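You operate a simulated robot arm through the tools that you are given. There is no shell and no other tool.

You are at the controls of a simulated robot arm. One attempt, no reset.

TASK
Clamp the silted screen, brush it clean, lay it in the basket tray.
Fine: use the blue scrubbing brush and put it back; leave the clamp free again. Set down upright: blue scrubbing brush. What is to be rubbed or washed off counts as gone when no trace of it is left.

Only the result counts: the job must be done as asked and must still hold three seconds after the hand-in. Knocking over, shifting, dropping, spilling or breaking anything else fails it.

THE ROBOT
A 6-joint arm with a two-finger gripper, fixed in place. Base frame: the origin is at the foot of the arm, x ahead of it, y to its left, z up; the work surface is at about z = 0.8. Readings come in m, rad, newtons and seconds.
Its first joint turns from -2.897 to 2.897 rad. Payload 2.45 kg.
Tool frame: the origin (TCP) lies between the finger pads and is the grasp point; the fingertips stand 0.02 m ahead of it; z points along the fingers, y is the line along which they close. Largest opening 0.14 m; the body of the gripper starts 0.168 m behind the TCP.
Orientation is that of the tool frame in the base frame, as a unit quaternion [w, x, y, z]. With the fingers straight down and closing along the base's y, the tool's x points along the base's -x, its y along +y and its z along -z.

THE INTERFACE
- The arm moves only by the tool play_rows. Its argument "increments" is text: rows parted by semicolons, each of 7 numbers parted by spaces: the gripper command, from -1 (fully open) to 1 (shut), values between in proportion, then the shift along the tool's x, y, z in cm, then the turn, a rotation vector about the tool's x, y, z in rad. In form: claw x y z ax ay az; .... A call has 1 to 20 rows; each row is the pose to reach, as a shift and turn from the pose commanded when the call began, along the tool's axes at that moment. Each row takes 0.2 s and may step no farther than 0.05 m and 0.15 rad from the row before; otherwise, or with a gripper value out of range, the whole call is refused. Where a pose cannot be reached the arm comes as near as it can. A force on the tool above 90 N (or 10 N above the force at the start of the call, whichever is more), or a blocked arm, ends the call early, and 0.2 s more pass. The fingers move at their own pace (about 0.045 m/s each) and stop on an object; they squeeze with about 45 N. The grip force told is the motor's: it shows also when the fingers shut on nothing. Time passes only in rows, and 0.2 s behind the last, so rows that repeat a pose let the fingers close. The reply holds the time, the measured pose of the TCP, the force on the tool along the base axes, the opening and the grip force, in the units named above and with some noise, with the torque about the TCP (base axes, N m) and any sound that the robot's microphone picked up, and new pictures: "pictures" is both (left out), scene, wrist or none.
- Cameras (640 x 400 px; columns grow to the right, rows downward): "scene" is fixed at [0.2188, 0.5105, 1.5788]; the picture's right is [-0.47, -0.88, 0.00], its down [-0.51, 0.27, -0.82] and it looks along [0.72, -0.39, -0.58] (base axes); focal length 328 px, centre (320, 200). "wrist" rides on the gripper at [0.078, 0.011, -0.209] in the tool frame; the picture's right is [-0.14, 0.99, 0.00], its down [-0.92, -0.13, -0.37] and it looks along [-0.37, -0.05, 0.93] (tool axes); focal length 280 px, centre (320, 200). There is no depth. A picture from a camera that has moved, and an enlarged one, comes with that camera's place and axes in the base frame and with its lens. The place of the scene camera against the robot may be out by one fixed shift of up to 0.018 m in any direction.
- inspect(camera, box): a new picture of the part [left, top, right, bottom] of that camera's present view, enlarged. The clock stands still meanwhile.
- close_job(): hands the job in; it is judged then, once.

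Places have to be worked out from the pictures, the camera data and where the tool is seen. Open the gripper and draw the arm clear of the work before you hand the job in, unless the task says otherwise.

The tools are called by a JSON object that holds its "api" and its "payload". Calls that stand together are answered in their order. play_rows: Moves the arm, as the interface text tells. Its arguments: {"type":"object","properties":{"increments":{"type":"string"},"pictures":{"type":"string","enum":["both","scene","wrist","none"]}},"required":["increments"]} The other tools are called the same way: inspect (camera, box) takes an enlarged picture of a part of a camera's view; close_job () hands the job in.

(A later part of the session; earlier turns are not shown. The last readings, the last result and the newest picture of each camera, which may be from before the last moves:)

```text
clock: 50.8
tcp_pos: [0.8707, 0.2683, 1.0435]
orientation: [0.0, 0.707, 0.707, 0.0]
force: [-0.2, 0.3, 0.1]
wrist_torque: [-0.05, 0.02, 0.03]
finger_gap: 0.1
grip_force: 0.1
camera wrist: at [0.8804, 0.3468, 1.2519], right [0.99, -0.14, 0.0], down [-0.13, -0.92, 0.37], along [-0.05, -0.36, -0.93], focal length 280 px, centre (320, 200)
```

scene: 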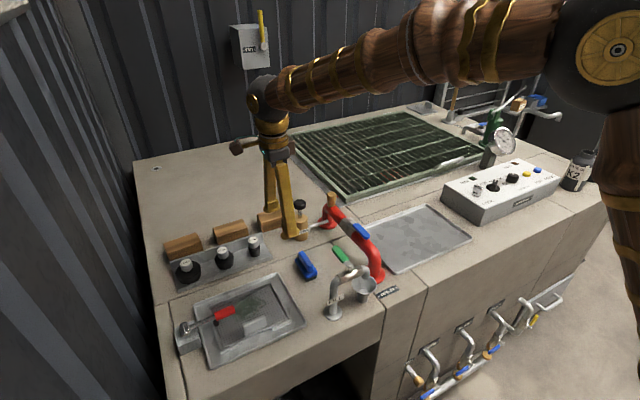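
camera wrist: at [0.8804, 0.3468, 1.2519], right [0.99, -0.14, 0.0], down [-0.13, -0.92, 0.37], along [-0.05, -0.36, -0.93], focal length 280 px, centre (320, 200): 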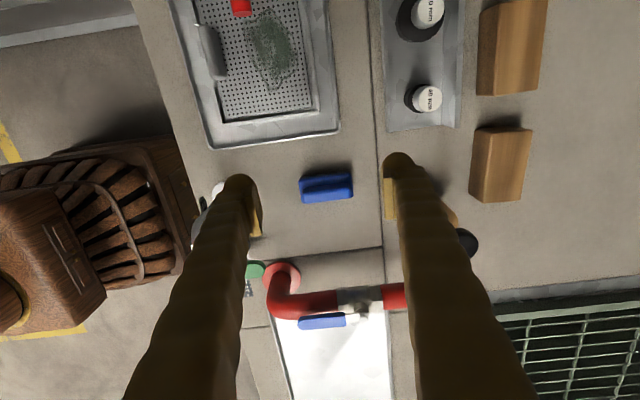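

The brush is upright near (0.87, 0.20). I'm zooming in to get its exact centre before regripping it firmly by the body sides.

{"api": "inspect", "payload": {"camera": "wrist", "box": [270, 150, 380, 230]}}

{"api": "inspect", "payload": {"camera": "scene", "box": [270, 230, 350, 300]}}

{"api": "inspect", "payload": {"camera": "wrist", "box": [170, 0, 350, 150]}}

```text
5.00 times, centred on (325, 190) of wrist
camera zoom: at [0.8804, 0.3468, 1.2519], right [0.99, -0.14, 0.0], down [-0.13, -0.92, 0.37], along [-0.05, -0.36, -0.93], focal length 1402 px, centre (295, 250)
```

zoom: 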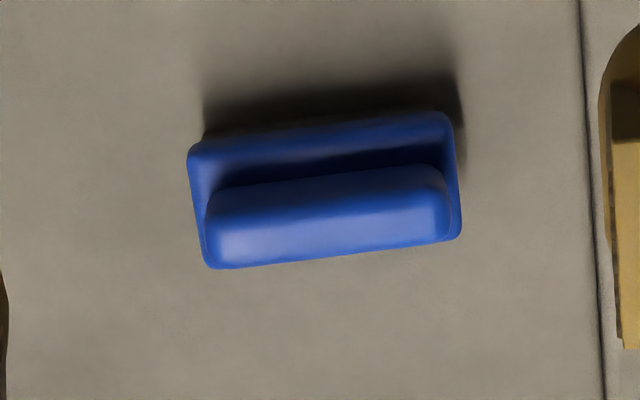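

```text
5.71 times, centred on (310, 265) of scene
camera zoom: at [0.2188, 0.5105, 1.5788], right [-0.47, -0.88, 0.0], down [-0.51, 0.27, -0.82], along [0.72, -0.39, -0.58], focal length 1871 px, centre (377, -171)
```

zoom: 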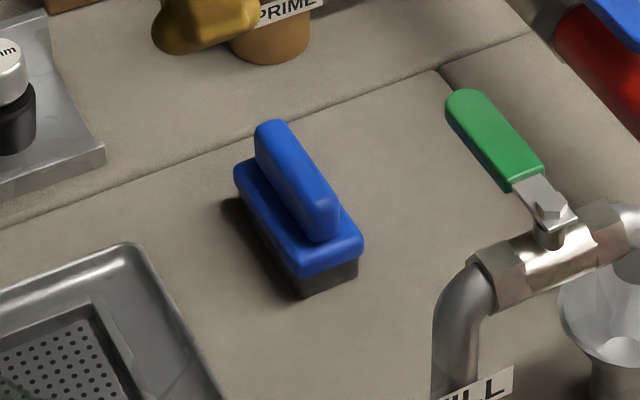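

```text
2.67 times, centred on (260, 75) of wrist
camera zoom: at [0.8804, 0.3468, 1.2519], right [0.99, -0.14, 0.0], down [-0.13, -0.92, 0.37], along [-0.05, -0.36, -0.93], focal length 748 px, centre (480, 533)
```

zoom: 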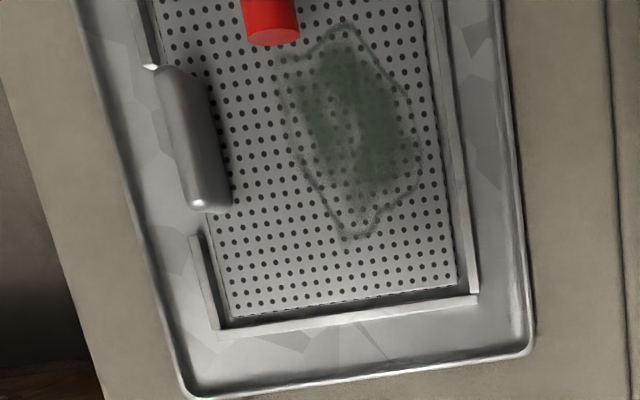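

The brush centre is (0.871, 0.202), aligned with x. This view also shows the silt's tip lies beside the lever, at about (0.829, 0.454). I'll yaw back and hover above the brush, with the fingers set to straddle its 40 mm width.

{"api": "play_rows", "payload": {"increments": "-0.3 -0.6 0 0.5 0 0 -0.143; 0 -1.2 0 1 0 0 -0.286; 0 -1.8 0 2 0 0 -0.429; 0 -2.4 0 3 0 0 -0.572; 0 -3 0 4 0 0 -0.715; 0 -3.6 0 5 0 0 -0.858; 0 -4.2 0 6 0 0 -1.001; 0 -4.8 0 7 0 0 -1.144; 0 -5.4 0 8 0 0 -1.287; 0 -6 0 9 0 0 -1.43; 0 -6.66 0 10.3 0 0 -1.5708; 0 -6.66 0 11.3 0 0 -1.5708; 0 -6.66 0 11.3 0 0 -1.5708", "pictures": "both"}}

{"api": "inspect", "payload": {"camera": "wrist", "box": [250, 130, 390, 230]}}

```text
clock: 53.6
tcp_pos: [0.8697, 0.2055, 0.9314]
orientation: [0.0, 0.0, 1.0, 0.0]
force: [0.0, 0.1, -0.5]
wrist_torque: [0.01, -0.02, -0.03]
finger_gap: 0.0701
grip_force: 0.1
camera wrist: at [0.7921, 0.2158, 1.1398], right [0.14, 0.99, 0.0], down [0.92, -0.13, 0.37], along [0.37, -0.05, -0.93], focal length 280 px, centre (320, 200)
```

scene: 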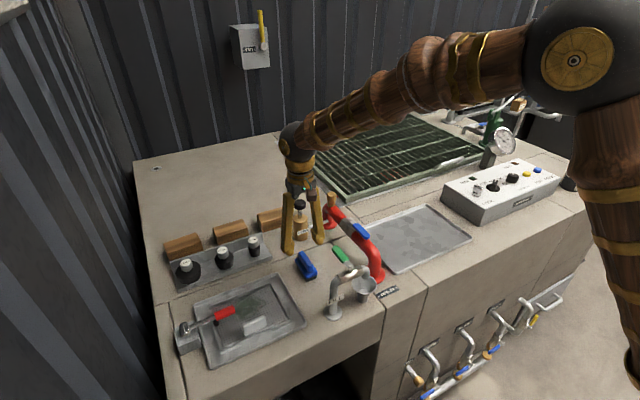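
wrist: 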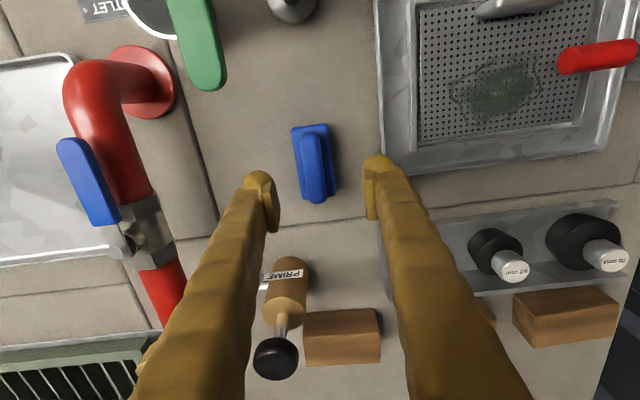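

```text
4.00 times, centred on (320, 180) of wrist
camera zoom: at [0.7921, 0.2158, 1.1398], right [0.14, 0.99, 0.0], down [0.92, -0.13, 0.37], along [0.37, -0.05, -0.93], focal length 1122 px, centre (320, 280)
```

zoom: 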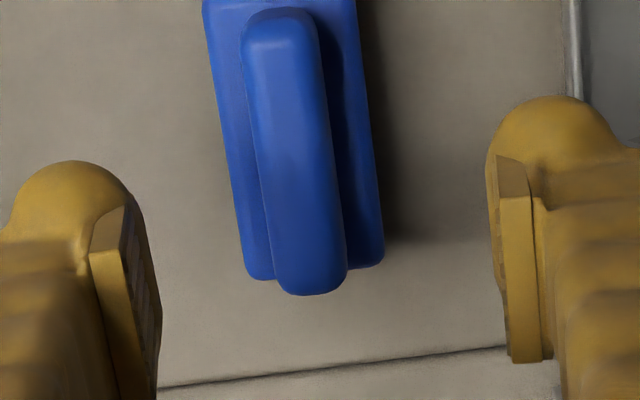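

The brush is centred near y≈0.200 in this view, so I'll shift −5 mm in y and descend to TCP z≈0.830 around the body.

{"api": "play_rows", "payload": {"increments": "0 -0.1 -0.5 2.5 0 0 0; 0 -0.1 -0.5 5 0 0 0; 0 -0.1 -0.5 7.5 0 0 0; 0 -0.1 -0.5 9 0 0 0; 0 -0.1 -0.5 10.1 0 0 0; 0 -0.1 -0.5 10.1 0 0 0", "pictures": "both"}}

{"api": "inspect", "payload": {"camera": "scene", "box": [270, 210, 350, 290]}}

{"api": "inspect", "payload": {"camera": "wrist", "box": [240, 130, 400, 250]}}

```text
clock: 55.0
tcp_pos: [0.8711, 0.2023, 0.8304]
orientation: [0.0, 0.0, 1.0, 0.0]
force: [0.2, 0.4, -0.6]
wrist_torque: [0.0, -0.01, 0.01]
finger_gap: 0.07
grip_force: 0.2
camera wrist: at [0.7927, 0.2129, 1.0391], right [0.14, 0.99, 0.0], down [0.92, -0.13, 0.37], along [0.37, -0.05, -0.93], focal length 280 px, centre (320, 200)
```

scene: 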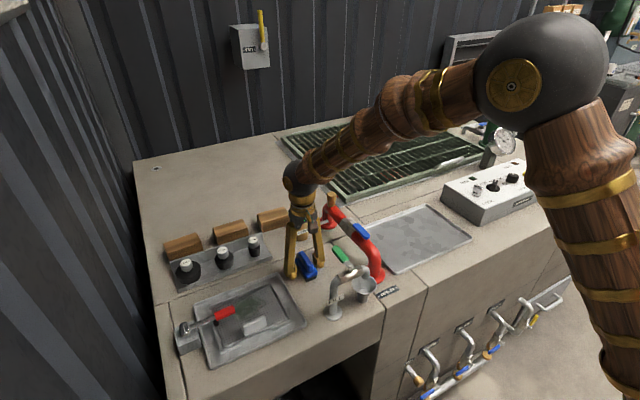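
wrist: 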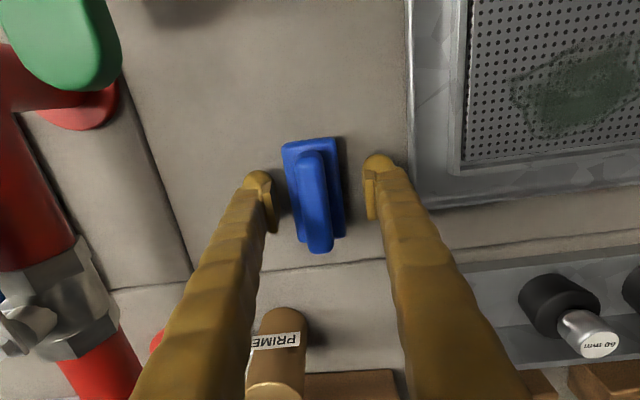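

```text
5.00 times, centred on (310, 250) of scene
camera zoom: at [0.2188, 0.5105, 1.5788], right [-0.47, -0.88, 0.0], down [-0.51, 0.27, -0.82], along [0.72, -0.39, -0.58], focal length 1637 px, centre (370, -50)
```

zoom: 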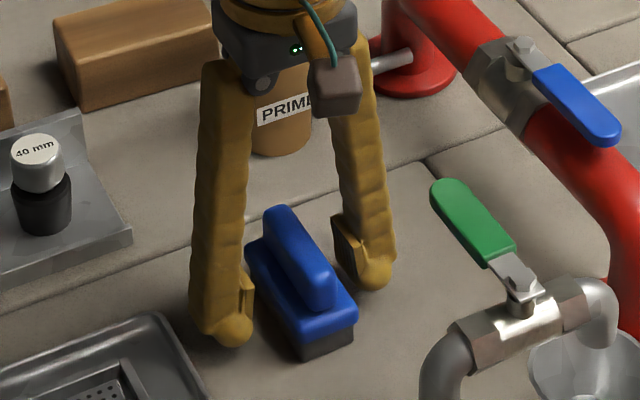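

```text
3.33 times, centred on (320, 190) of wrist
camera zoom: at [0.7927, 0.2129, 1.0391], right [0.14, 0.99, 0.0], down [0.92, -0.13, 0.37], along [0.37, -0.05, -0.93], focal length 935 px, centre (320, 233)
```

zoom: 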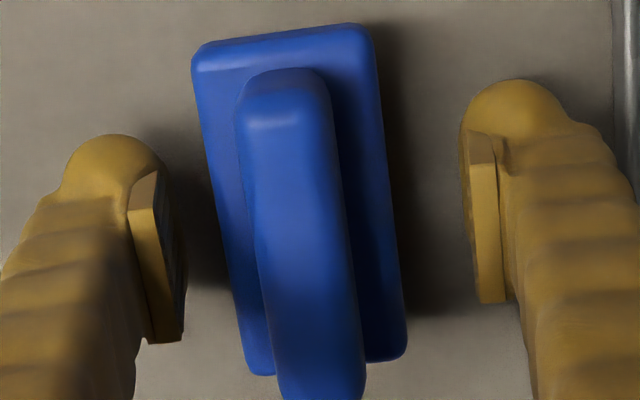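

The flat pads start about 1 cm above the fingertip balls, which explains the earlier slip. I'll go 3 mm lower and 3 mm towards −y, then close on the body's sides.

{"api": "play_rows", "payload": {"increments": "0 0 -0.3 0.15 0 0 0; 0 0 -0.3 0.3 0 0 0; 0.2 0 -0.3 0.3 0 0 0; 0.4 0 -0.3 0.3 0 0 0; 0.7 0 -0.3 0.3 0 0 0; 1 0 -0.3 0.3 0 0 0; 1 0 -0.3 0.3 0 0 0; 1 0 -0.3 0.3 0 0 0", "pictures": "wrist"}}

{"api": "inspect", "payload": {"camera": "scene", "box": [270, 210, 350, 290]}}

```text
clock: 56.8
tcp_pos: [0.8708, 0.1993, 0.8288]
orientation: [0.0, 0.0, 1.0, 0.0]
force: [0.4, -0.5, -0.4]
wrist_torque: [0.01, 0.0, -0.02]
finger_gap: 0.0406
grip_force: 45.0
camera wrist: at [0.7922, 0.2092, 1.0364], right [0.14, 0.99, 0.0], down [0.92, -0.13, 0.37], along [0.37, -0.05, -0.93], focal length 280 px, centre (320, 200)
```

wrist: 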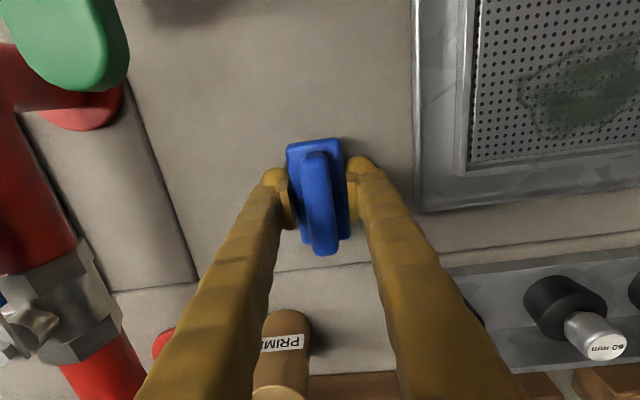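

```text
5.00 times, centred on (310, 250) of scene
camera zoom: at [0.2188, 0.5105, 1.5788], right [-0.47, -0.88, 0.0], down [-0.51, 0.27, -0.82], along [0.72, -0.39, -0.58], focal length 1637 px, centre (370, -50)
```

zoom: 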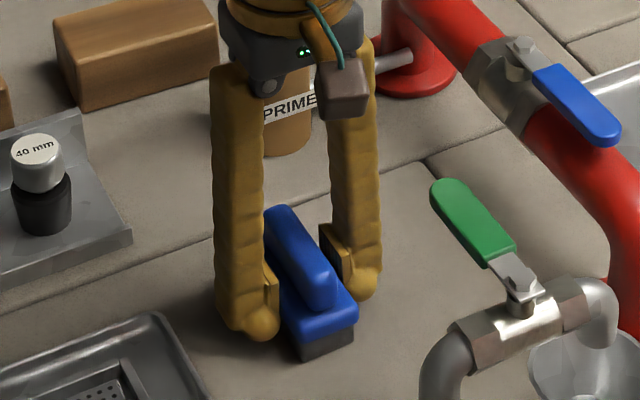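

Firm grip on the body: gap 40.6 mm, 45 N, no side loads. I'll lift gently and confirm it is held.

{"api": "play_rows", "payload": {"increments": "1 0 0 -0.5 0 0 0; 1 0 0 -1 0 0 0; 1 0 0 -2 0 0 0; 1 0 0 -3.5 0 0 0; 1 0 0 -5 0 0 0; 1 0 0 -5 0 0 0", "pictures": "wrist"}}

{"api": "inspect", "payload": {"camera": "scene", "box": [270, 190, 350, 280]}}

```text
clock: 58.2
tcp_pos: [0.8711, 0.1954, 0.8791]
orientation: [0.0, 0.001, 1.0, 0.0]
force: [-0.1, 0.0, -1.1]
wrist_torque: [0.01, 0.01, 0.01]
finger_gap: 0.0408
grip_force: 45.0
camera wrist: at [0.7934, 0.2064, 1.0876], right [0.14, 0.99, 0.0], down [0.92, -0.13, 0.37], along [0.37, -0.05, -0.93], focal length 280 px, centre (320, 200)
```

wrist: 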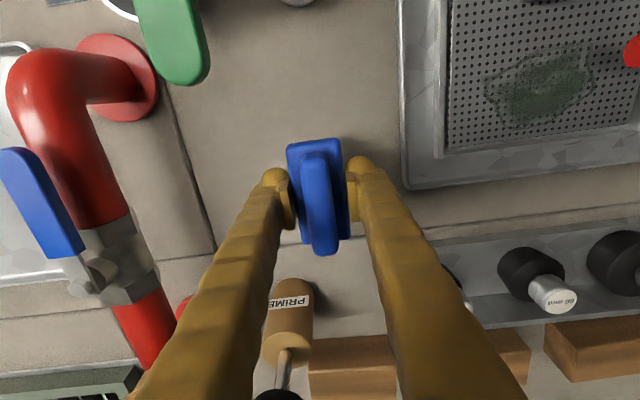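

```text
4.44 times, centred on (310, 235) of scene
camera zoom: at [0.2188, 0.5105, 1.5788], right [-0.47, -0.88, 0.0], down [-0.51, 0.27, -0.82], along [0.72, -0.39, -0.58], focal length 1455 px, centre (364, 44)
```

zoom: 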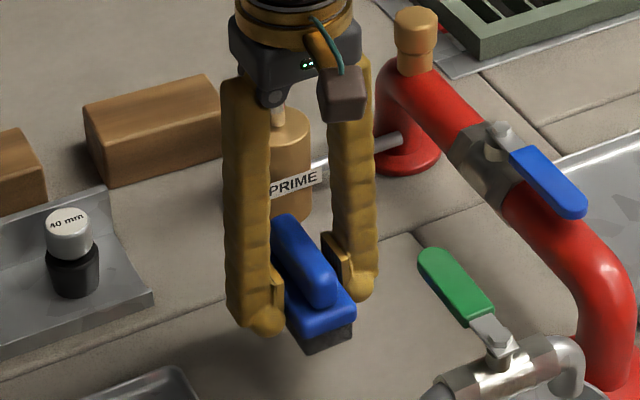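

The brush is firmly held. I'll carry it over the silt (brush centre about (0.818, 0.385)) and lower to about 1 cm above the expected plate contact.

{"api": "play_rows", "payload": {"increments": "1 0 0 -4 0 0 0; 1 0 0 -8.3 0 0 0; 1 1.1 3.8 -8.3 0 0 0; 1 2.2 7.6 -8.3 0 0 0; 1 3.2 11.4 -8.3 0 0 0; 1 4.3 15.2 -8.3 0 0 0; 1 5.3 18.8 -8.3 0 0 0; 1 5.3 18.8 -5 0 0 0; 1 5.3 18.8 -1.7 0 0 0; 1 5.3 18.8 0.8 0 0 0; 1 5.3 18.8 0.8 0 0 0", "pictures": "both"}}

{"api": "inspect", "payload": {"camera": "scene", "box": [190, 240, 310, 350]}}

{"api": "inspect", "payload": {"camera": "wrist", "box": [230, 100, 430, 250]}}

```text
clock: 60.6
tcp_pos: [0.8192, 0.3873, 0.8694]
orientation: [0.0, 0.0, 1.0, 0.0]
force: [0.2, 0.0, -0.4]
wrist_torque: [0.0, 0.01, 0.01]
finger_gap: 0.0405
grip_force: 44.9
camera wrist: at [0.7412, 0.3978, 1.079], right [0.14, 0.99, 0.0], down [0.92, -0.13, 0.37], along [0.37, -0.05, -0.93], focal length 280 px, centre (320, 200)
```

scene: 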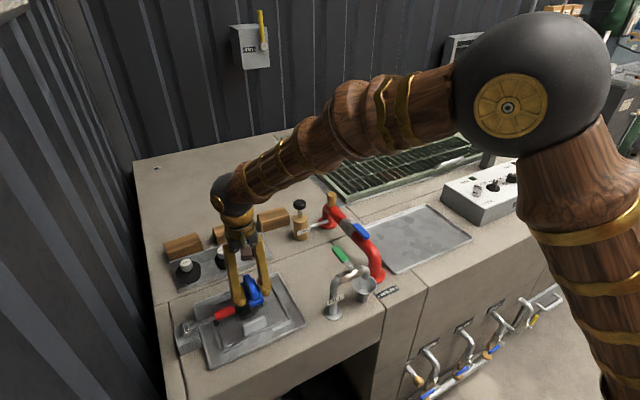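
wrist: 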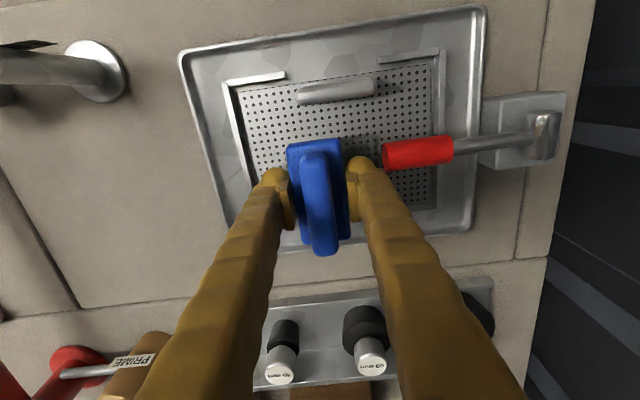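

```text
3.64 times, centred on (250, 295) of scene
camera zoom: at [0.2188, 0.5105, 1.5788], right [-0.47, -0.88, 0.0], down [-0.51, 0.27, -0.82], along [0.72, -0.39, -0.58], focal length 1191 px, centre (574, -146)
```

zoom: 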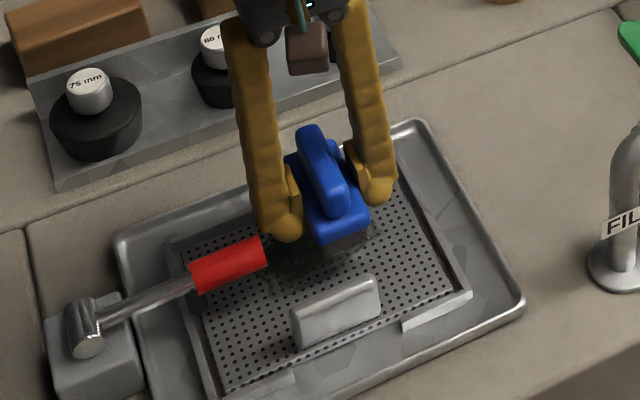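

```text
2.67 times, centred on (330, 175) of wrist
camera zoom: at [0.7412, 0.3978, 1.079], right [0.14, 0.99, 0.0], down [0.92, -0.13, 0.37], along [0.37, -0.05, -0.93], focal length 748 px, centre (293, 267)
```

zoom: 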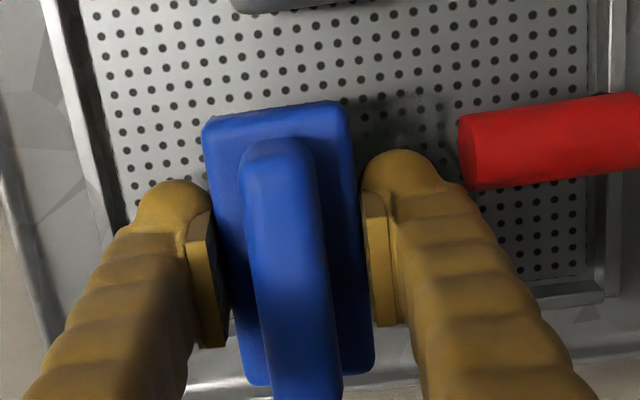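

Clearances to the lever and lips look fine. Descending in small steps to find the plate.

{"api": "play_rows", "payload": {"increments": "1 0 0 0.7 0 0 0; 1 0 0 1.2 0 0 0; 1 0 0 1.5 0 0 0; 1 0 0 1.5 0 0 0", "pictures": "none"}}

```text
clock: 61.6
tcp_pos: [0.818, 0.3872, 0.8538]
orientation: [0.0, 0.0, 1.0, -0.001]
force: [0.8, -0.1, -1.2]
wrist_torque: [0.02, 0.01, -0.02]
finger_gap: 0.0407
grip_force: 45.1
```

No contact at z≈0.854. Continuing in 1.5 mm steps.

{"api": "play_rows", "payload": {"increments": "1 0 0 0.15 0 0 0; 1 0 0 0.3 0 0 0; 1 0 0 0.3 0 0 0", "pictures": "none"}}

{"api": "play_rows", "payload": {"increments": "1 0 0 0.15 0 0 0; 1 0 0 0.3 0 0 0; 1 0 0 0.3 0 0 0", "pictures": "none"}}

```text
clock: 62.4
tcp_pos: [0.8178, 0.385, 0.8517]
orientation: [0.001, 0.0, 1.0, -0.001]
force: [0.1, -0.1, -0.8]
wrist_torque: [0.06, 0.02, 0.02]
finger_gap: 0.0406
grip_force: 44.5
```

```text
clock: 63.2
tcp_pos: [0.8181, 0.3849, 0.8494]
orientation: [-0.001, 0.0, 1.0, 0.0]
force: [-0.6, 0.0, -1.0]
wrist_torque: [0.06, 0.0, 0.03]
finger_gap: 0.0404
grip_force: 45.1
```

Still free at cmd z≈0.848. I'll continue the same way.

{"api": "play_rows", "payload": {"increments": "1 0 0 0.15 0 0 0; 1 0 0 0.3 0 0 0; 1 0 0 0.3 0 0 0", "pictures": "none"}}

```text
clock: 64.0
tcp_pos: [0.8182, 0.3857, 0.8446]
orientation: [0.0, 0.001, 1.0, 0.0]
force: [-0.5, -0.2, -0.7]
wrist_torque: [-0.03, 0.02, 0.03]
finger_gap: 0.0404
grip_force: 45.0
```

{"api": "inspect", "payload": {"camera": "scene", "box": [200, 250, 300, 340]}}

{"api": "play_rows", "payload": {"increments": "1 0 0 0.15 0 0 0; 1 0 0 0.3 0 0 0; 1 0 0 0.3 0 0 0", "pictures": "none"}}

```text
4.44 times, centred on (250, 295) of scene
camera zoom: at [0.2188, 0.5105, 1.5788], right [-0.47, -0.88, 0.0], down [-0.51, 0.27, -0.82], along [0.72, -0.39, -0.58], focal length 1455 px, centre (631, -222)
```

zoom: 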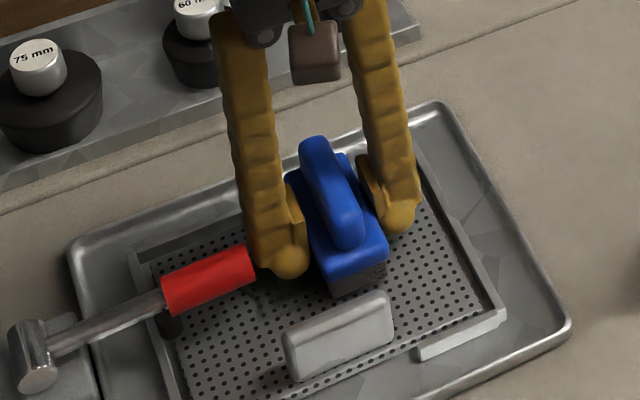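

```text
clock: 64.8
tcp_pos: [0.8172, 0.3855, 0.8431]
orientation: [0.0, 0.0, 1.0, 0.0]
force: [0.3, -0.2, -0.3]
wrist_torque: [-0.01, -0.01, -0.03]
finger_gap: 0.0406
grip_force: 45.0
```

No contact yet at z≈0.842, so the plate is lower than assumed. I'll keep stepping.

{"api": "play_rows", "payload": {"increments": "1 0 0 0.15 0 0 0; 1 0 0 0.3 0 0 0; 1 0 0 0.3 0 0 0", "pictures": "none"}}

```text
clock: 65.6
tcp_pos: [0.819, 0.3858, 0.8396]
orientation: [-0.001, 0.0, 1.0, 0.0]
force: [-0.6, -0.3, 2.4]
wrist_torque: [-0.01, 0.11, 0.02]
finger_gap: 0.0404
grip_force: 45.4
```

Light contact starts at cmd z≈0.839, so the plate surface is at about z=0.812. I'll press about 0.6 mm further and scrub back and forth in y between about 0.366 and 0.399.

{"api": "play_rows", "payload": {"increments": "1 0 0 0.06 0 0 0; 1 0 -0.9 0.06 0 0 0; 1 0 -1.9 0.06 0 0 0; 1 0 -0.9 0.06 0 0 0; 1 0 0 0.06 0 0 0; 1 0 0.8 0.06 0 0 0; 1 0 1.4 0.06 0 0 0; 1 0 0.5 0.06 0 0 0; 1 0 -0.5 0.06 0 0 0; 1 0 -1.4 0.06 0 0 0; 1 0 -1.9 0.06 0 0 0; 1 0 -1 0.06 0 0 0; 1 0 0 0.06 0 0 0; 1 0 0 0.06 0 0 0", "pictures": "both"}}

{"api": "inspect", "payload": {"camera": "wrist", "box": [230, 60, 430, 250]}}

{"api": "inspect", "payload": {"camera": "scene", "box": [190, 250, 310, 350]}}

```text
clock: 67.1
tcp_pos: [0.8176, 0.3876, 0.841]
orientation: [-0.001, 0.001, 1.0, -0.003]
force: [-2.5, -20.3, 10.6]
wrist_torque: [0.42, -0.36, 0.17]
finger_gap: 0.0406
grip_force: 44.9
stopped in row 7: the force on the tool passed its limit at 102 N (the readings are from after the stop); the commanded pose is now the measured one
camera wrist: at [0.7405, 0.3996, 1.0483], right [0.14, 0.99, -0.01], down [0.92, -0.13, 0.37], along [0.36, -0.06, -0.93], focal length 280 px, centre (320, 200)
```

scene: 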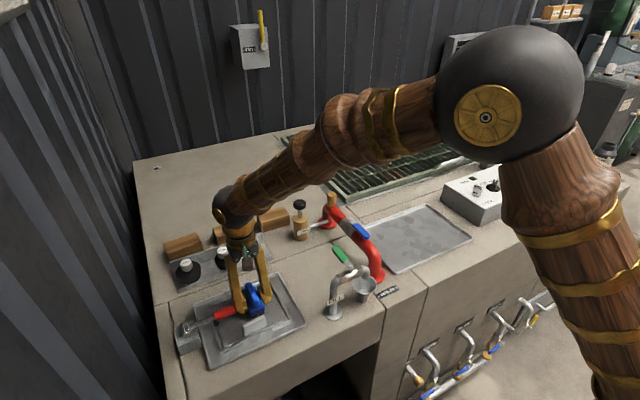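
wrist: 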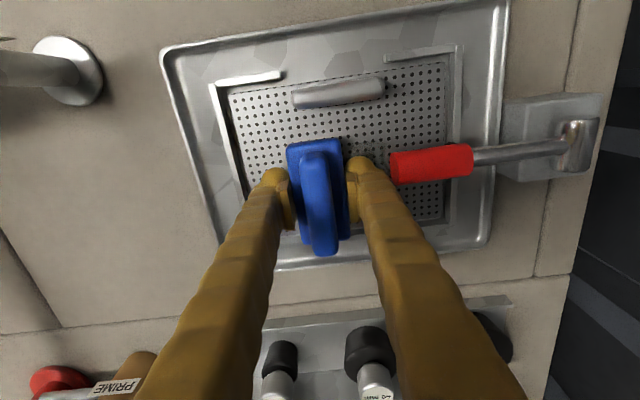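

```text
2.11 times, centred on (330, 155) of wrist
camera zoom: at [0.7405, 0.3996, 1.0483], right [0.14, 0.99, -0.01], down [0.92, -0.13, 0.37], along [0.36, -0.06, -0.93], focal length 590 px, centre (299, 295)
```

zoom: 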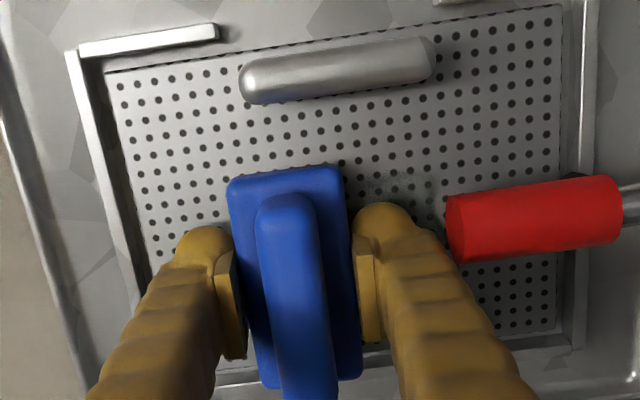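

```text
4.00 times, centred on (250, 300) of scene
camera zoom: at [0.2188, 0.5105, 1.5788], right [-0.47, -0.88, 0.0], down [-0.51, 0.27, -0.82], along [0.72, -0.39, -0.58], focal length 1310 px, centre (600, -200)
```

zoom: 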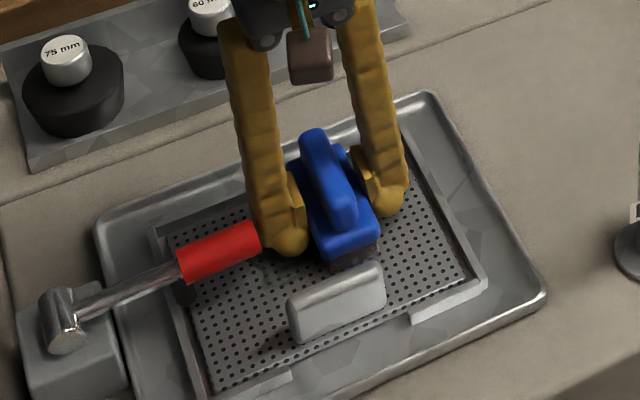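

The finger's outer ball met the lever end near y≈0.395 and the motion stopped. Much of the silt under the brush is already gone. I'll back off in −y and read the forces.

{"api": "play_rows", "payload": {"increments": "1 0 -0.4 0 0 0 0; 1 0 -0.8 0 0 0 0; 1 0 -0.8 0 0 0 0", "pictures": "none"}}

```text
clock: 67.9
tcp_pos: [0.818, 0.3821, 0.8387]
orientation: [-0.001, 0.0, 1.0, -0.002]
force: [2.3, 10.7, 28.8]
wrist_torque: [0.31, -0.22, 0.08]
finger_gap: 0.0401
grip_force: 44.9
```

Contact force is now a steady 29 N. I'll scrub within the safe range, y≈0.362–0.387, with slightly lighter pressure.

{"api": "play_rows", "payload": {"increments": "1 0 -0.6 -0.03 0 0 0; 1 0 -1.2 -0.03 0 0 0; 1 0 -1.8 -0.03 0 0 0; 1 0 -1.2 -0.03 0 0 0; 1 0 -0.6 -0.03 0 0 0; 1 0 0 -0.03 0 0 0; 1 0 0.7 -0.03 0 0 0; 1 0 0 -0.03 0 0 0; 1 0 -0.7 -0.03 0 0 0; 1 0 -1.4 -0.03 0 0 0; 1 0 -1.8 -0.03 0 0 0; 1 0 -1 -0.03 0 0 0; 1 0 0 -0.03 0 0 0; 1 0 0.7 -0.03 0 0 0; 1 0 0.7 -0.03 0 0 0", "pictures": "wrist"}}

{"api": "inspect", "payload": {"camera": "wrist", "box": [230, 60, 430, 250]}}

```text
clock: 71.1
tcp_pos: [0.8191, 0.3881, 0.8389]
orientation: [-0.001, 0.0, 1.0, -0.003]
force: [-0.1, -34.6, 15.2]
wrist_torque: [0.52, -0.07, 0.24]
finger_gap: 0.0401
grip_force: 45.0
camera wrist: at [0.7407, 0.4, 1.0472], right [0.14, 0.99, -0.01], down [0.92, -0.13, 0.37], along [0.36, -0.06, -0.93], focal length 280 px, centre (320, 200)
```

wrist: 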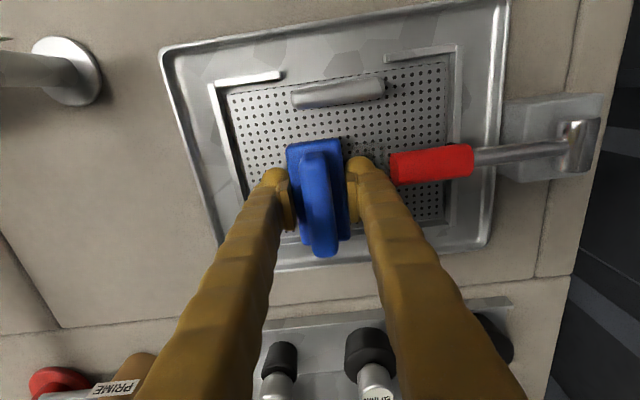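

```text
2.11 times, centred on (330, 155) of wrist
camera zoom: at [0.7407, 0.4, 1.0472], right [0.14, 0.99, -0.01], down [0.92, -0.13, 0.37], along [0.36, -0.06, -0.93], focal length 590 px, centre (299, 295)
```

zoom: 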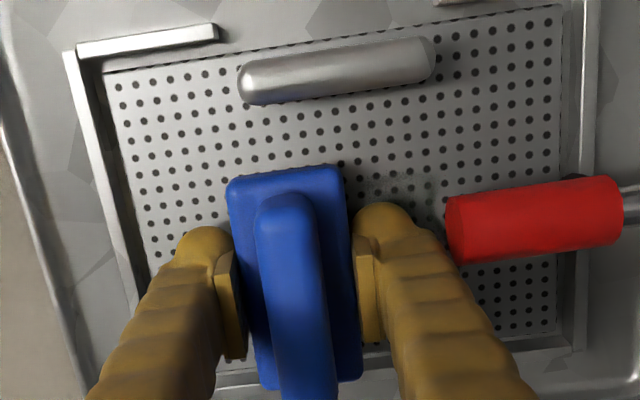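

The finger's outer side again touched the lever end at y≈0.388, so that is the limit in this orientation. I'll lift off and move aside to see what silt remains.

{"api": "play_rows", "payload": {"increments": "1 0 -0.7 0 0 0 0; 1 0 -1 -2 0 0 0; 1 0 -1 -6 0 0 0; 1 1 -3 -10 0 0 0; 1 3 -6 -13 0 0 0; 1 5 -9 -15 0 0 0; 1 5 -11 -15 0 0 0; 1 5 -11 -15 0 0 0", "pictures": "wrist"}}

{"api": "inspect", "payload": {"camera": "wrist", "box": [330, 60, 530, 210]}}

{"api": "inspect", "payload": {"camera": "scene", "box": [190, 260, 310, 360]}}

```text
clock: 72.9
tcp_pos: [0.7702, 0.2778, 0.9911]
orientation: [-0.001, 0.001, 1.0, -0.003]
force: [-0.2, 0.0, -0.7]
wrist_torque: [0.03, -0.03, 0.03]
finger_gap: 0.0404
grip_force: 45.1
camera wrist: at [0.6924, 0.2893, 1.1993], right [0.14, 0.99, -0.01], down [0.92, -0.13, 0.37], along [0.36, -0.06, -0.93], focal length 280 px, centre (320, 200)
```

wrist: 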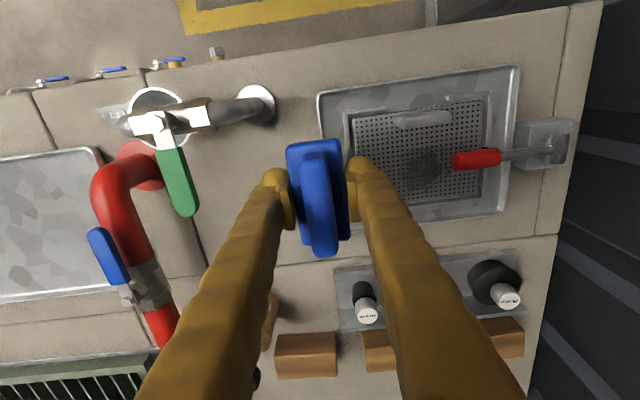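

```text
2.67 times, centred on (430, 135) of wrist
camera zoom: at [0.6924, 0.2893, 1.1993], right [0.14, 0.99, -0.01], down [0.92, -0.13, 0.37], along [0.36, -0.06, -0.93], focal length 748 px, centre (27, 373)
```

zoom: 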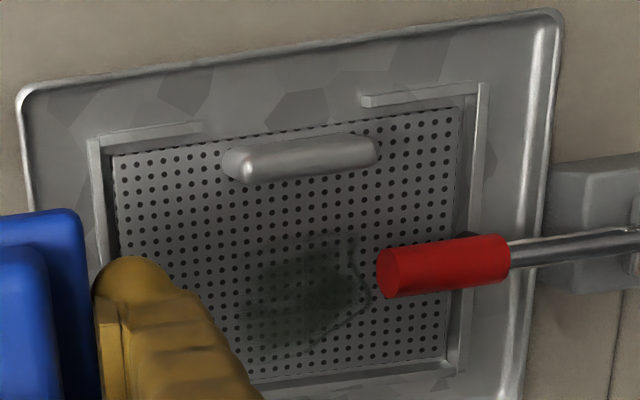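

```text
4.00 times, centred on (250, 310) of scene
camera zoom: at [0.2188, 0.5105, 1.5788], right [-0.47, -0.88, 0.0], down [-0.51, 0.27, -0.82], along [0.72, -0.39, -0.58], focal length 1310 px, centre (600, -240)
```

zoom: 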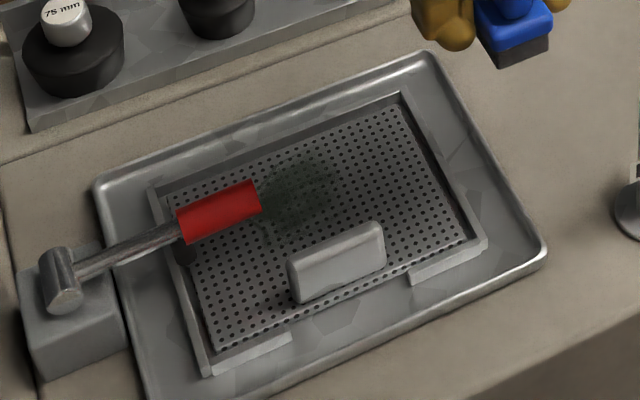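

The −y half is clean, but silt remains for y≈0.386–0.456. The brush can only cover that part turned along y or gripped off-centre. I'm enlarging to judge the nest lip height and what is left.

{"api": "inspect", "payload": {"camera": "scene", "box": [225, 275, 285, 325]}}

{"api": "inspect", "payload": {"camera": "wrist", "box": [375, 100, 495, 200]}}

{"api": "inspect", "payload": {"camera": "scene", "box": [265, 280, 305, 340]}}

```text
8.00 times, centred on (255, 300) of scene
camera zoom: at [0.2188, 0.5105, 1.5788], right [-0.47, -0.88, 0.0], down [-0.51, 0.27, -0.82], along [0.72, -0.39, -0.58], focal length 2620 px, centre (840, -600)
```

zoom: 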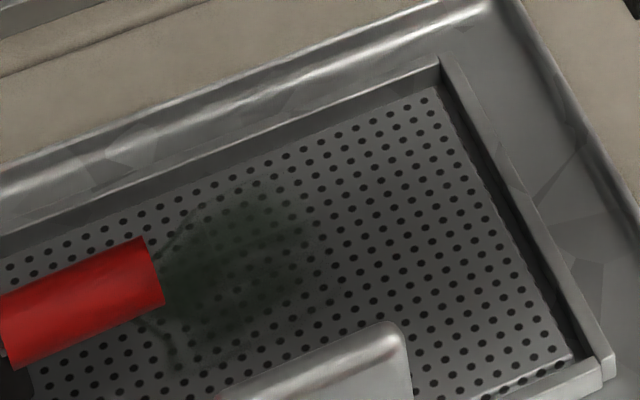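

```text
4.00 times, centred on (435, 150) of wrist
camera zoom: at [0.6924, 0.2893, 1.1993], right [0.14, 0.99, -0.01], down [0.92, -0.13, 0.37], along [0.36, -0.06, -0.93], focal length 1122 px, centre (-140, 400)
```

zoom: 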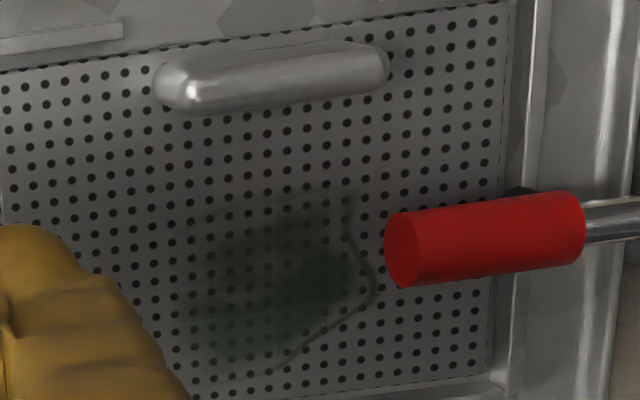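

```text
6.67 times, centred on (285, 310) of scene
camera zoom: at [0.2188, 0.5105, 1.5788], right [-0.47, -0.88, 0.0], down [-0.51, 0.27, -0.82], along [0.72, -0.39, -0.58], focal length 2183 px, centre (553, -533)
```

zoom: 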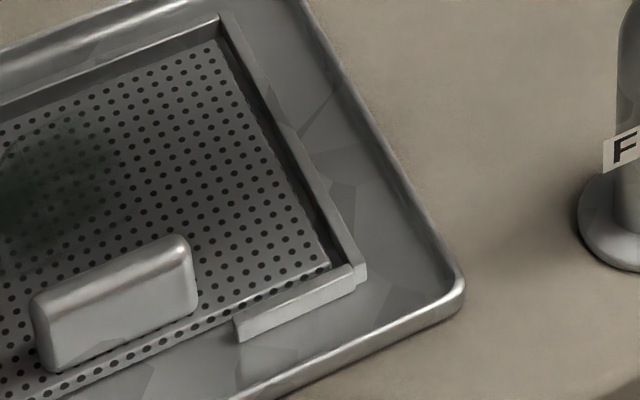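

The remaining silt's edge ends right at the lever end. I'll regrip the brush with the fingers 15 mm off-centre towards −x, so it can reach past the fingers when turned. I'm carrying it to the clear table spot to set it down for the regrip.

{"api": "play_rows", "payload": {"increments": "1 -2.5 -2 1 -0.003 0 0; 1 -5 -4 2 -0.006 0 0; 1 -7.5 -6 3 -0.006 0 0; 1 -10.2 -8 5 -0.006 0 0; 1 -10.2 -8 9.5 -0.006 0 0; 1 -10.2 -8 13.5 -0.006 0 0; 1 -10.2 -8 15 -0.006 0 0; 1 -10.2 -8 15 -0.006 0 0", "pictures": "scene"}}

{"api": "inspect", "payload": {"camera": "scene", "box": [270, 210, 350, 290]}}

```text
clock: 74.7
tcp_pos: [0.8702, 0.1963, 0.8383]
orientation: [-0.001, 0.001, 1.0, 0.001]
force: [-0.3, 0.3, -0.8]
wrist_torque: [-0.01, -0.03, 0.02]
finger_gap: 0.0401
grip_force: 45.1
```

scene: 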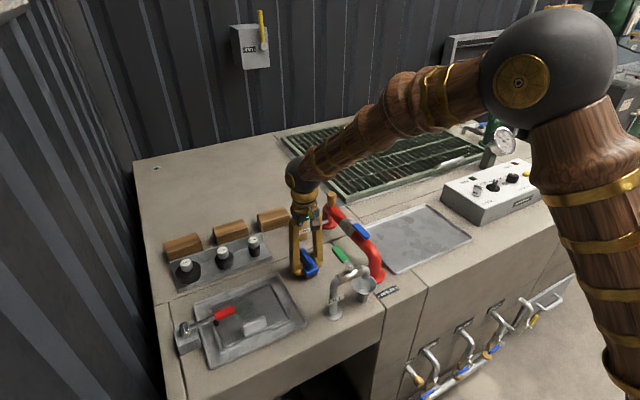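

```text
5.00 times, centred on (310, 250) of scene
camera zoom: at [0.2188, 0.5105, 1.5788], right [-0.47, -0.88, 0.0], down [-0.51, 0.27, -0.82], along [0.72, -0.39, -0.58], focal length 1637 px, centre (370, -50)
```

zoom: 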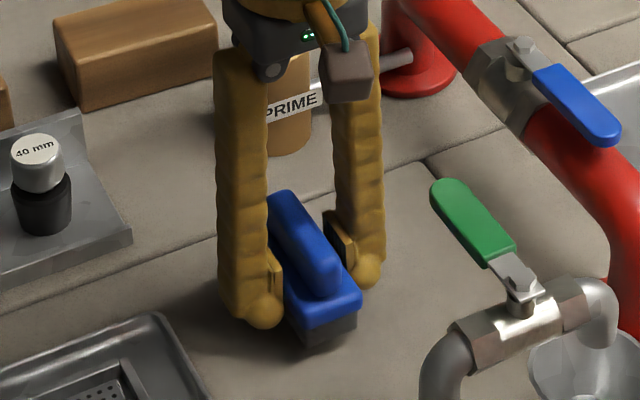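

The brush is just above the table. Stepping down to contact.

{"api": "play_rows", "payload": {"increments": "1 0 0 0.4 0 0 0; 1 0 0 0.75 0 0 0; 1 0 0 0.75 0 0 0", "pictures": "none"}}

{"api": "play_rows", "payload": {"increments": "1 0 0 0.1 0 0 0; 1 0 0 0.2 0 0 0; 1 0 0 0.2 0 0 0", "pictures": "none"}}

```text
clock: 75.5
tcp_pos: [0.8689, 0.1977, 0.8316]
orientation: [-0.001, 0.001, 1.0, 0.0]
force: [-0.4, -0.2, -0.4]
wrist_torque: [0.02, 0.0, -0.01]
finger_gap: 0.0402
grip_force: 44.9
```

```text
clock: 76.3
tcp_pos: [0.8691, 0.1977, 0.8302]
orientation: [0.0, 0.0, 1.0, 0.0]
force: [0.1, -0.4, -0.4]
wrist_torque: [-0.03, 0.03, -0.01]
finger_gap: 0.0404
grip_force: 44.6
```

Still no contact; two more small steps.

{"api": "play_rows", "payload": {"increments": "1 0 0 0.1 0 0 0; 1 0 0 0.2 0 0 0; 1 0 0 0.2 0 0 0", "pictures": "none"}}

```text
clock: 77.1
tcp_pos: [0.8702, 0.1971, 0.8287]
orientation: [-0.001, 0.001, 1.0, 0.001]
force: [-0.3, -0.1, -0.2]
wrist_torque: [-0.04, -0.01, -0.04]
finger_gap: 0.0403
grip_force: 44.1
```

{"api": "play_rows", "payload": {"increments": "1 0 0 0.1 0 0 0; 1 0 0 0.2 0 0 0; 1 0 0 0.2 0 0 0", "pictures": "none"}}

```text
clock: 77.9
tcp_pos: [0.8699, 0.1981, 0.8267]
orientation: [-0.001, 0.001, 1.0, 0.0]
force: [1.2, 0.9, -0.6]
wrist_torque: [0.0, -0.01, -0.05]
finger_gap: 0.0402
grip_force: 45.0
```

Possibly the brush was pushed up slightly in the grip while scrubbing. One more step.

{"api": "play_rows", "payload": {"increments": "1 0 0 0.1 0 0 0; 1 0 0 0.2 0 0 0; 1 0 0 0.2 0 0 0", "pictures": "none"}}

{"api": "inspect", "payload": {"camera": "scene", "box": [280, 230, 340, 290]}}

```text
clock: 78.7
tcp_pos: [0.8696, 0.198, 0.8259]
orientation: [0.0, 0.001, 1.0, 0.001]
force: [2.1, -8.3, 29.7]
wrist_torque: [-0.22, 0.35, -0.01]
finger_gap: 0.0401
grip_force: 45.1
```

```text
6.67 times, centred on (310, 260) of scene
camera zoom: at [0.2188, 0.5105, 1.5788], right [-0.47, -0.88, 0.0], down [-0.51, 0.27, -0.82], along [0.72, -0.39, -0.58], focal length 2183 px, centre (387, -200)
```

zoom: 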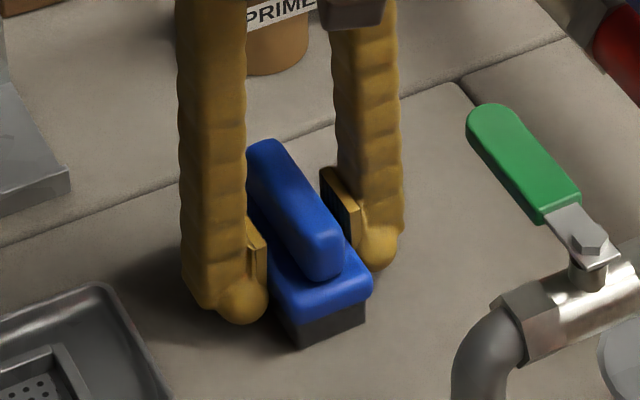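

Contact with the table (30 N). I'll release, shift the fingers 15 mm towards −x and 3 mm up, then regrip.

{"api": "play_rows", "payload": {"increments": "1 0 0 -0.1 0 0 0; 0.2 0 0 -0.1 0 0 0; 0 0 0 -0.1 0 0 0; 0 0 0 -0.3 0 0 0; 0 0.8 0 -0.3 0 0 0; 0 1.5 0 -0.3 0 0 0; 0 1.5 0 -0.3 0 0 0", "pictures": "wrist"}}

{"api": "inspect", "payload": {"camera": "wrist", "box": [240, 130, 400, 280]}}

```text
clock: 80.3
tcp_pos: [0.854, 0.1987, 0.8278]
orientation: [-0.001, 0.001, 1.0, 0.0]
force: [0.5, -0.7, -0.2]
wrist_torque: [0.01, 0.01, 0.02]
finger_gap: 0.0699
grip_force: 0.1
camera wrist: at [0.7767, 0.2084, 1.0367], right [0.14, 0.99, 0.0], down [0.92, -0.13, 0.37], along [0.36, -0.05, -0.93], focal length 280 px, centre (320, 200)
```

wrist: 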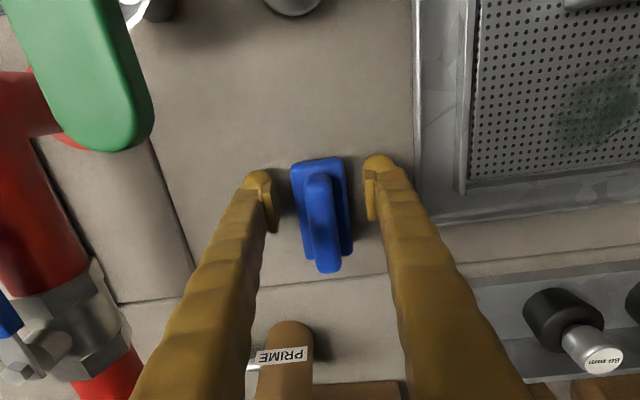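

```text
2.67 times, centred on (320, 205) of wrist
camera zoom: at [0.7767, 0.2084, 1.0367], right [0.14, 0.99, 0.0], down [0.92, -0.13, 0.37], along [0.36, -0.05, -0.93], focal length 748 px, centre (320, 187)
```

zoom: 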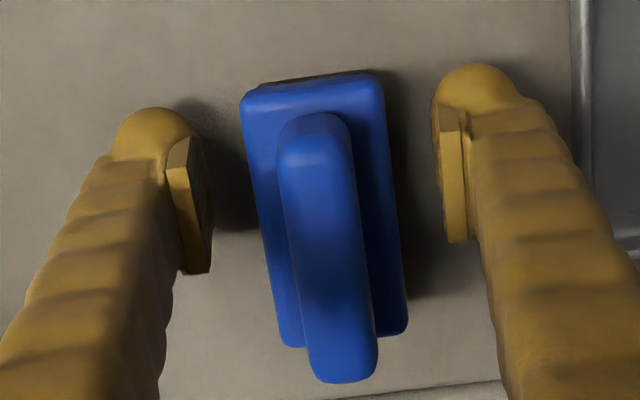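

The fingers now sit near the brush's −x half. Closing, then lifting gently to confirm the hold.

{"api": "play_rows", "payload": {"increments": "0.2 0 0 0 0 0 0; 0.4 0 0 0 0 0 0; 0.7 0 0 0 0 0 0; 1 0 0 0 0 0 0; 1 0 0 0 0 0 0; 1 0 0 -0.5 0 0 0; 1 0 0 -1 0 0 0; 1 0 0 -2 0 0 0; 1 0 0 -3.5 0 0 0; 1 0 0 -5 0 0 0; 1 0 0 -5 0 0 0", "pictures": "wrist"}}

{"api": "inspect", "payload": {"camera": "scene", "box": [270, 200, 350, 280]}}

```text
clock: 82.7
tcp_pos: [0.855, 0.1978, 0.876]
orientation: [-0.001, 0.001, 1.0, 0.0]
force: [0.4, 0.6, -0.9]
wrist_torque: [0.0, 0.0, 0.0]
finger_gap: 0.0404
grip_force: 45.4
camera wrist: at [0.7766, 0.2085, 1.0851], right [0.14, 0.99, 0.0], down [0.92, -0.13, 0.37], along [0.36, -0.05, -0.93], focal length 280 px, centre (320, 200)
```

wrist: 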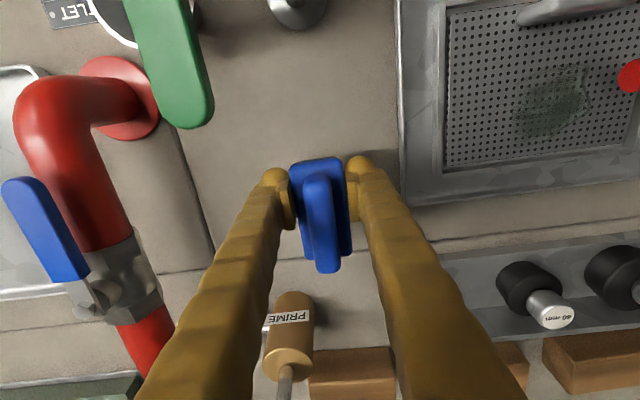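

```text
5.00 times, centred on (310, 240) of scene
camera zoom: at [0.2188, 0.5105, 1.5788], right [-0.47, -0.88, 0.0], down [-0.51, 0.27, -0.82], along [0.72, -0.39, -0.58], focal length 1637 px, centre (370, 0)
```

zoom: 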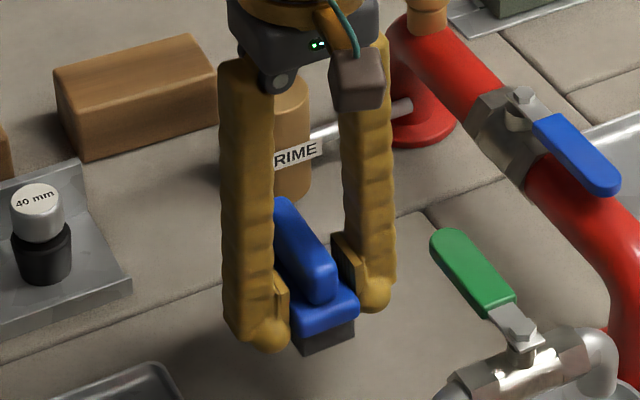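

The brush is held off-centre as intended. I'll rise and carry it over the screen while rotating the tool by az = −90°, so the brush lies along y and protrudes towards the lever.

{"api": "play_rows", "payload": {"increments": "1 0 0 -4 0 0 0; 1 0 0 -8.1 0 0 -0.1; 1 0.5 2 -8.1 0 0 -0.24; 1 1 4 -8.1 0 0 -0.38; 1 1.5 6 -8.1 0 0 -0.52; 1 2 8 -8.1 0 0 -0.66; 1 2.5 10 -8.1 0 0 -0.8; 1 3 12 -8.1 0 0 -0.94; 1 3.5 14 -8.1 0 0 -1.08; 1 4 16 -8.1 0 0 -1.22; 1 4.4 17.2 -8.1 0 0 -1.36; 1 4.4 17.2 -8.1 0 0 -1.48; 1 4.4 17.2 -8.1 0 0 -1.5708; 1 4.4 17.2 -8.1 0 0 -1.5708", "pictures": "both"}}

{"api": "inspect", "payload": {"camera": "wrist", "box": [220, 100, 420, 250]}}

```text
clock: 85.7
tcp_pos: [0.8113, 0.371, 0.959]
orientation: [0.001, 0.707, -0.707, -0.001]
force: [0.1, -0.9, -0.4]
wrist_torque: [-0.02, 0.02, 0.01]
finger_gap: 0.0405
grip_force: 45.4
camera wrist: at [0.8003, 0.2921, 1.1671], right [-0.99, 0.14, 0.0], down [0.13, 0.92, 0.37], along [0.05, 0.37, -0.93], focal length 280 px, centre (320, 200)
```

scene: 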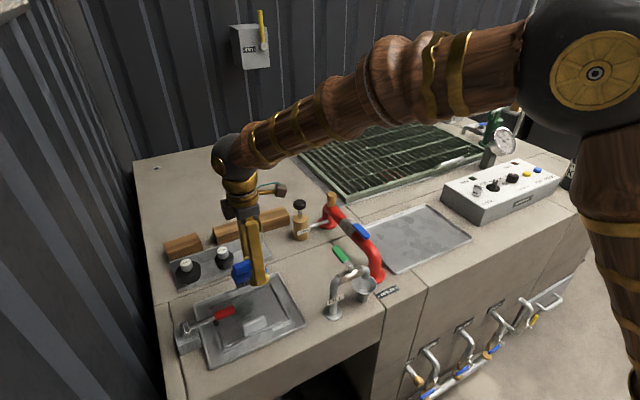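
wrist: 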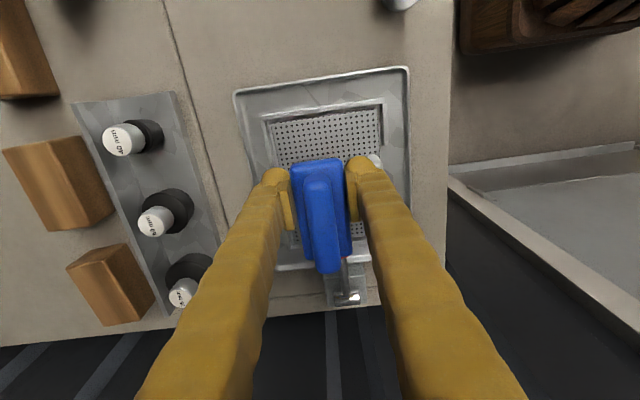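

```text
2.67 times, centred on (320, 175) of wrist
camera zoom: at [0.8003, 0.2921, 1.1671], right [-0.99, 0.14, 0.0], down [0.13, 0.92, 0.37], along [0.05, 0.37, -0.93], focal length 748 px, centre (320, 267)
```

zoom: 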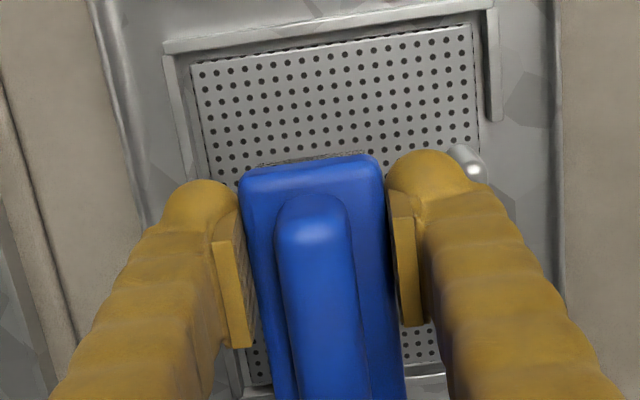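

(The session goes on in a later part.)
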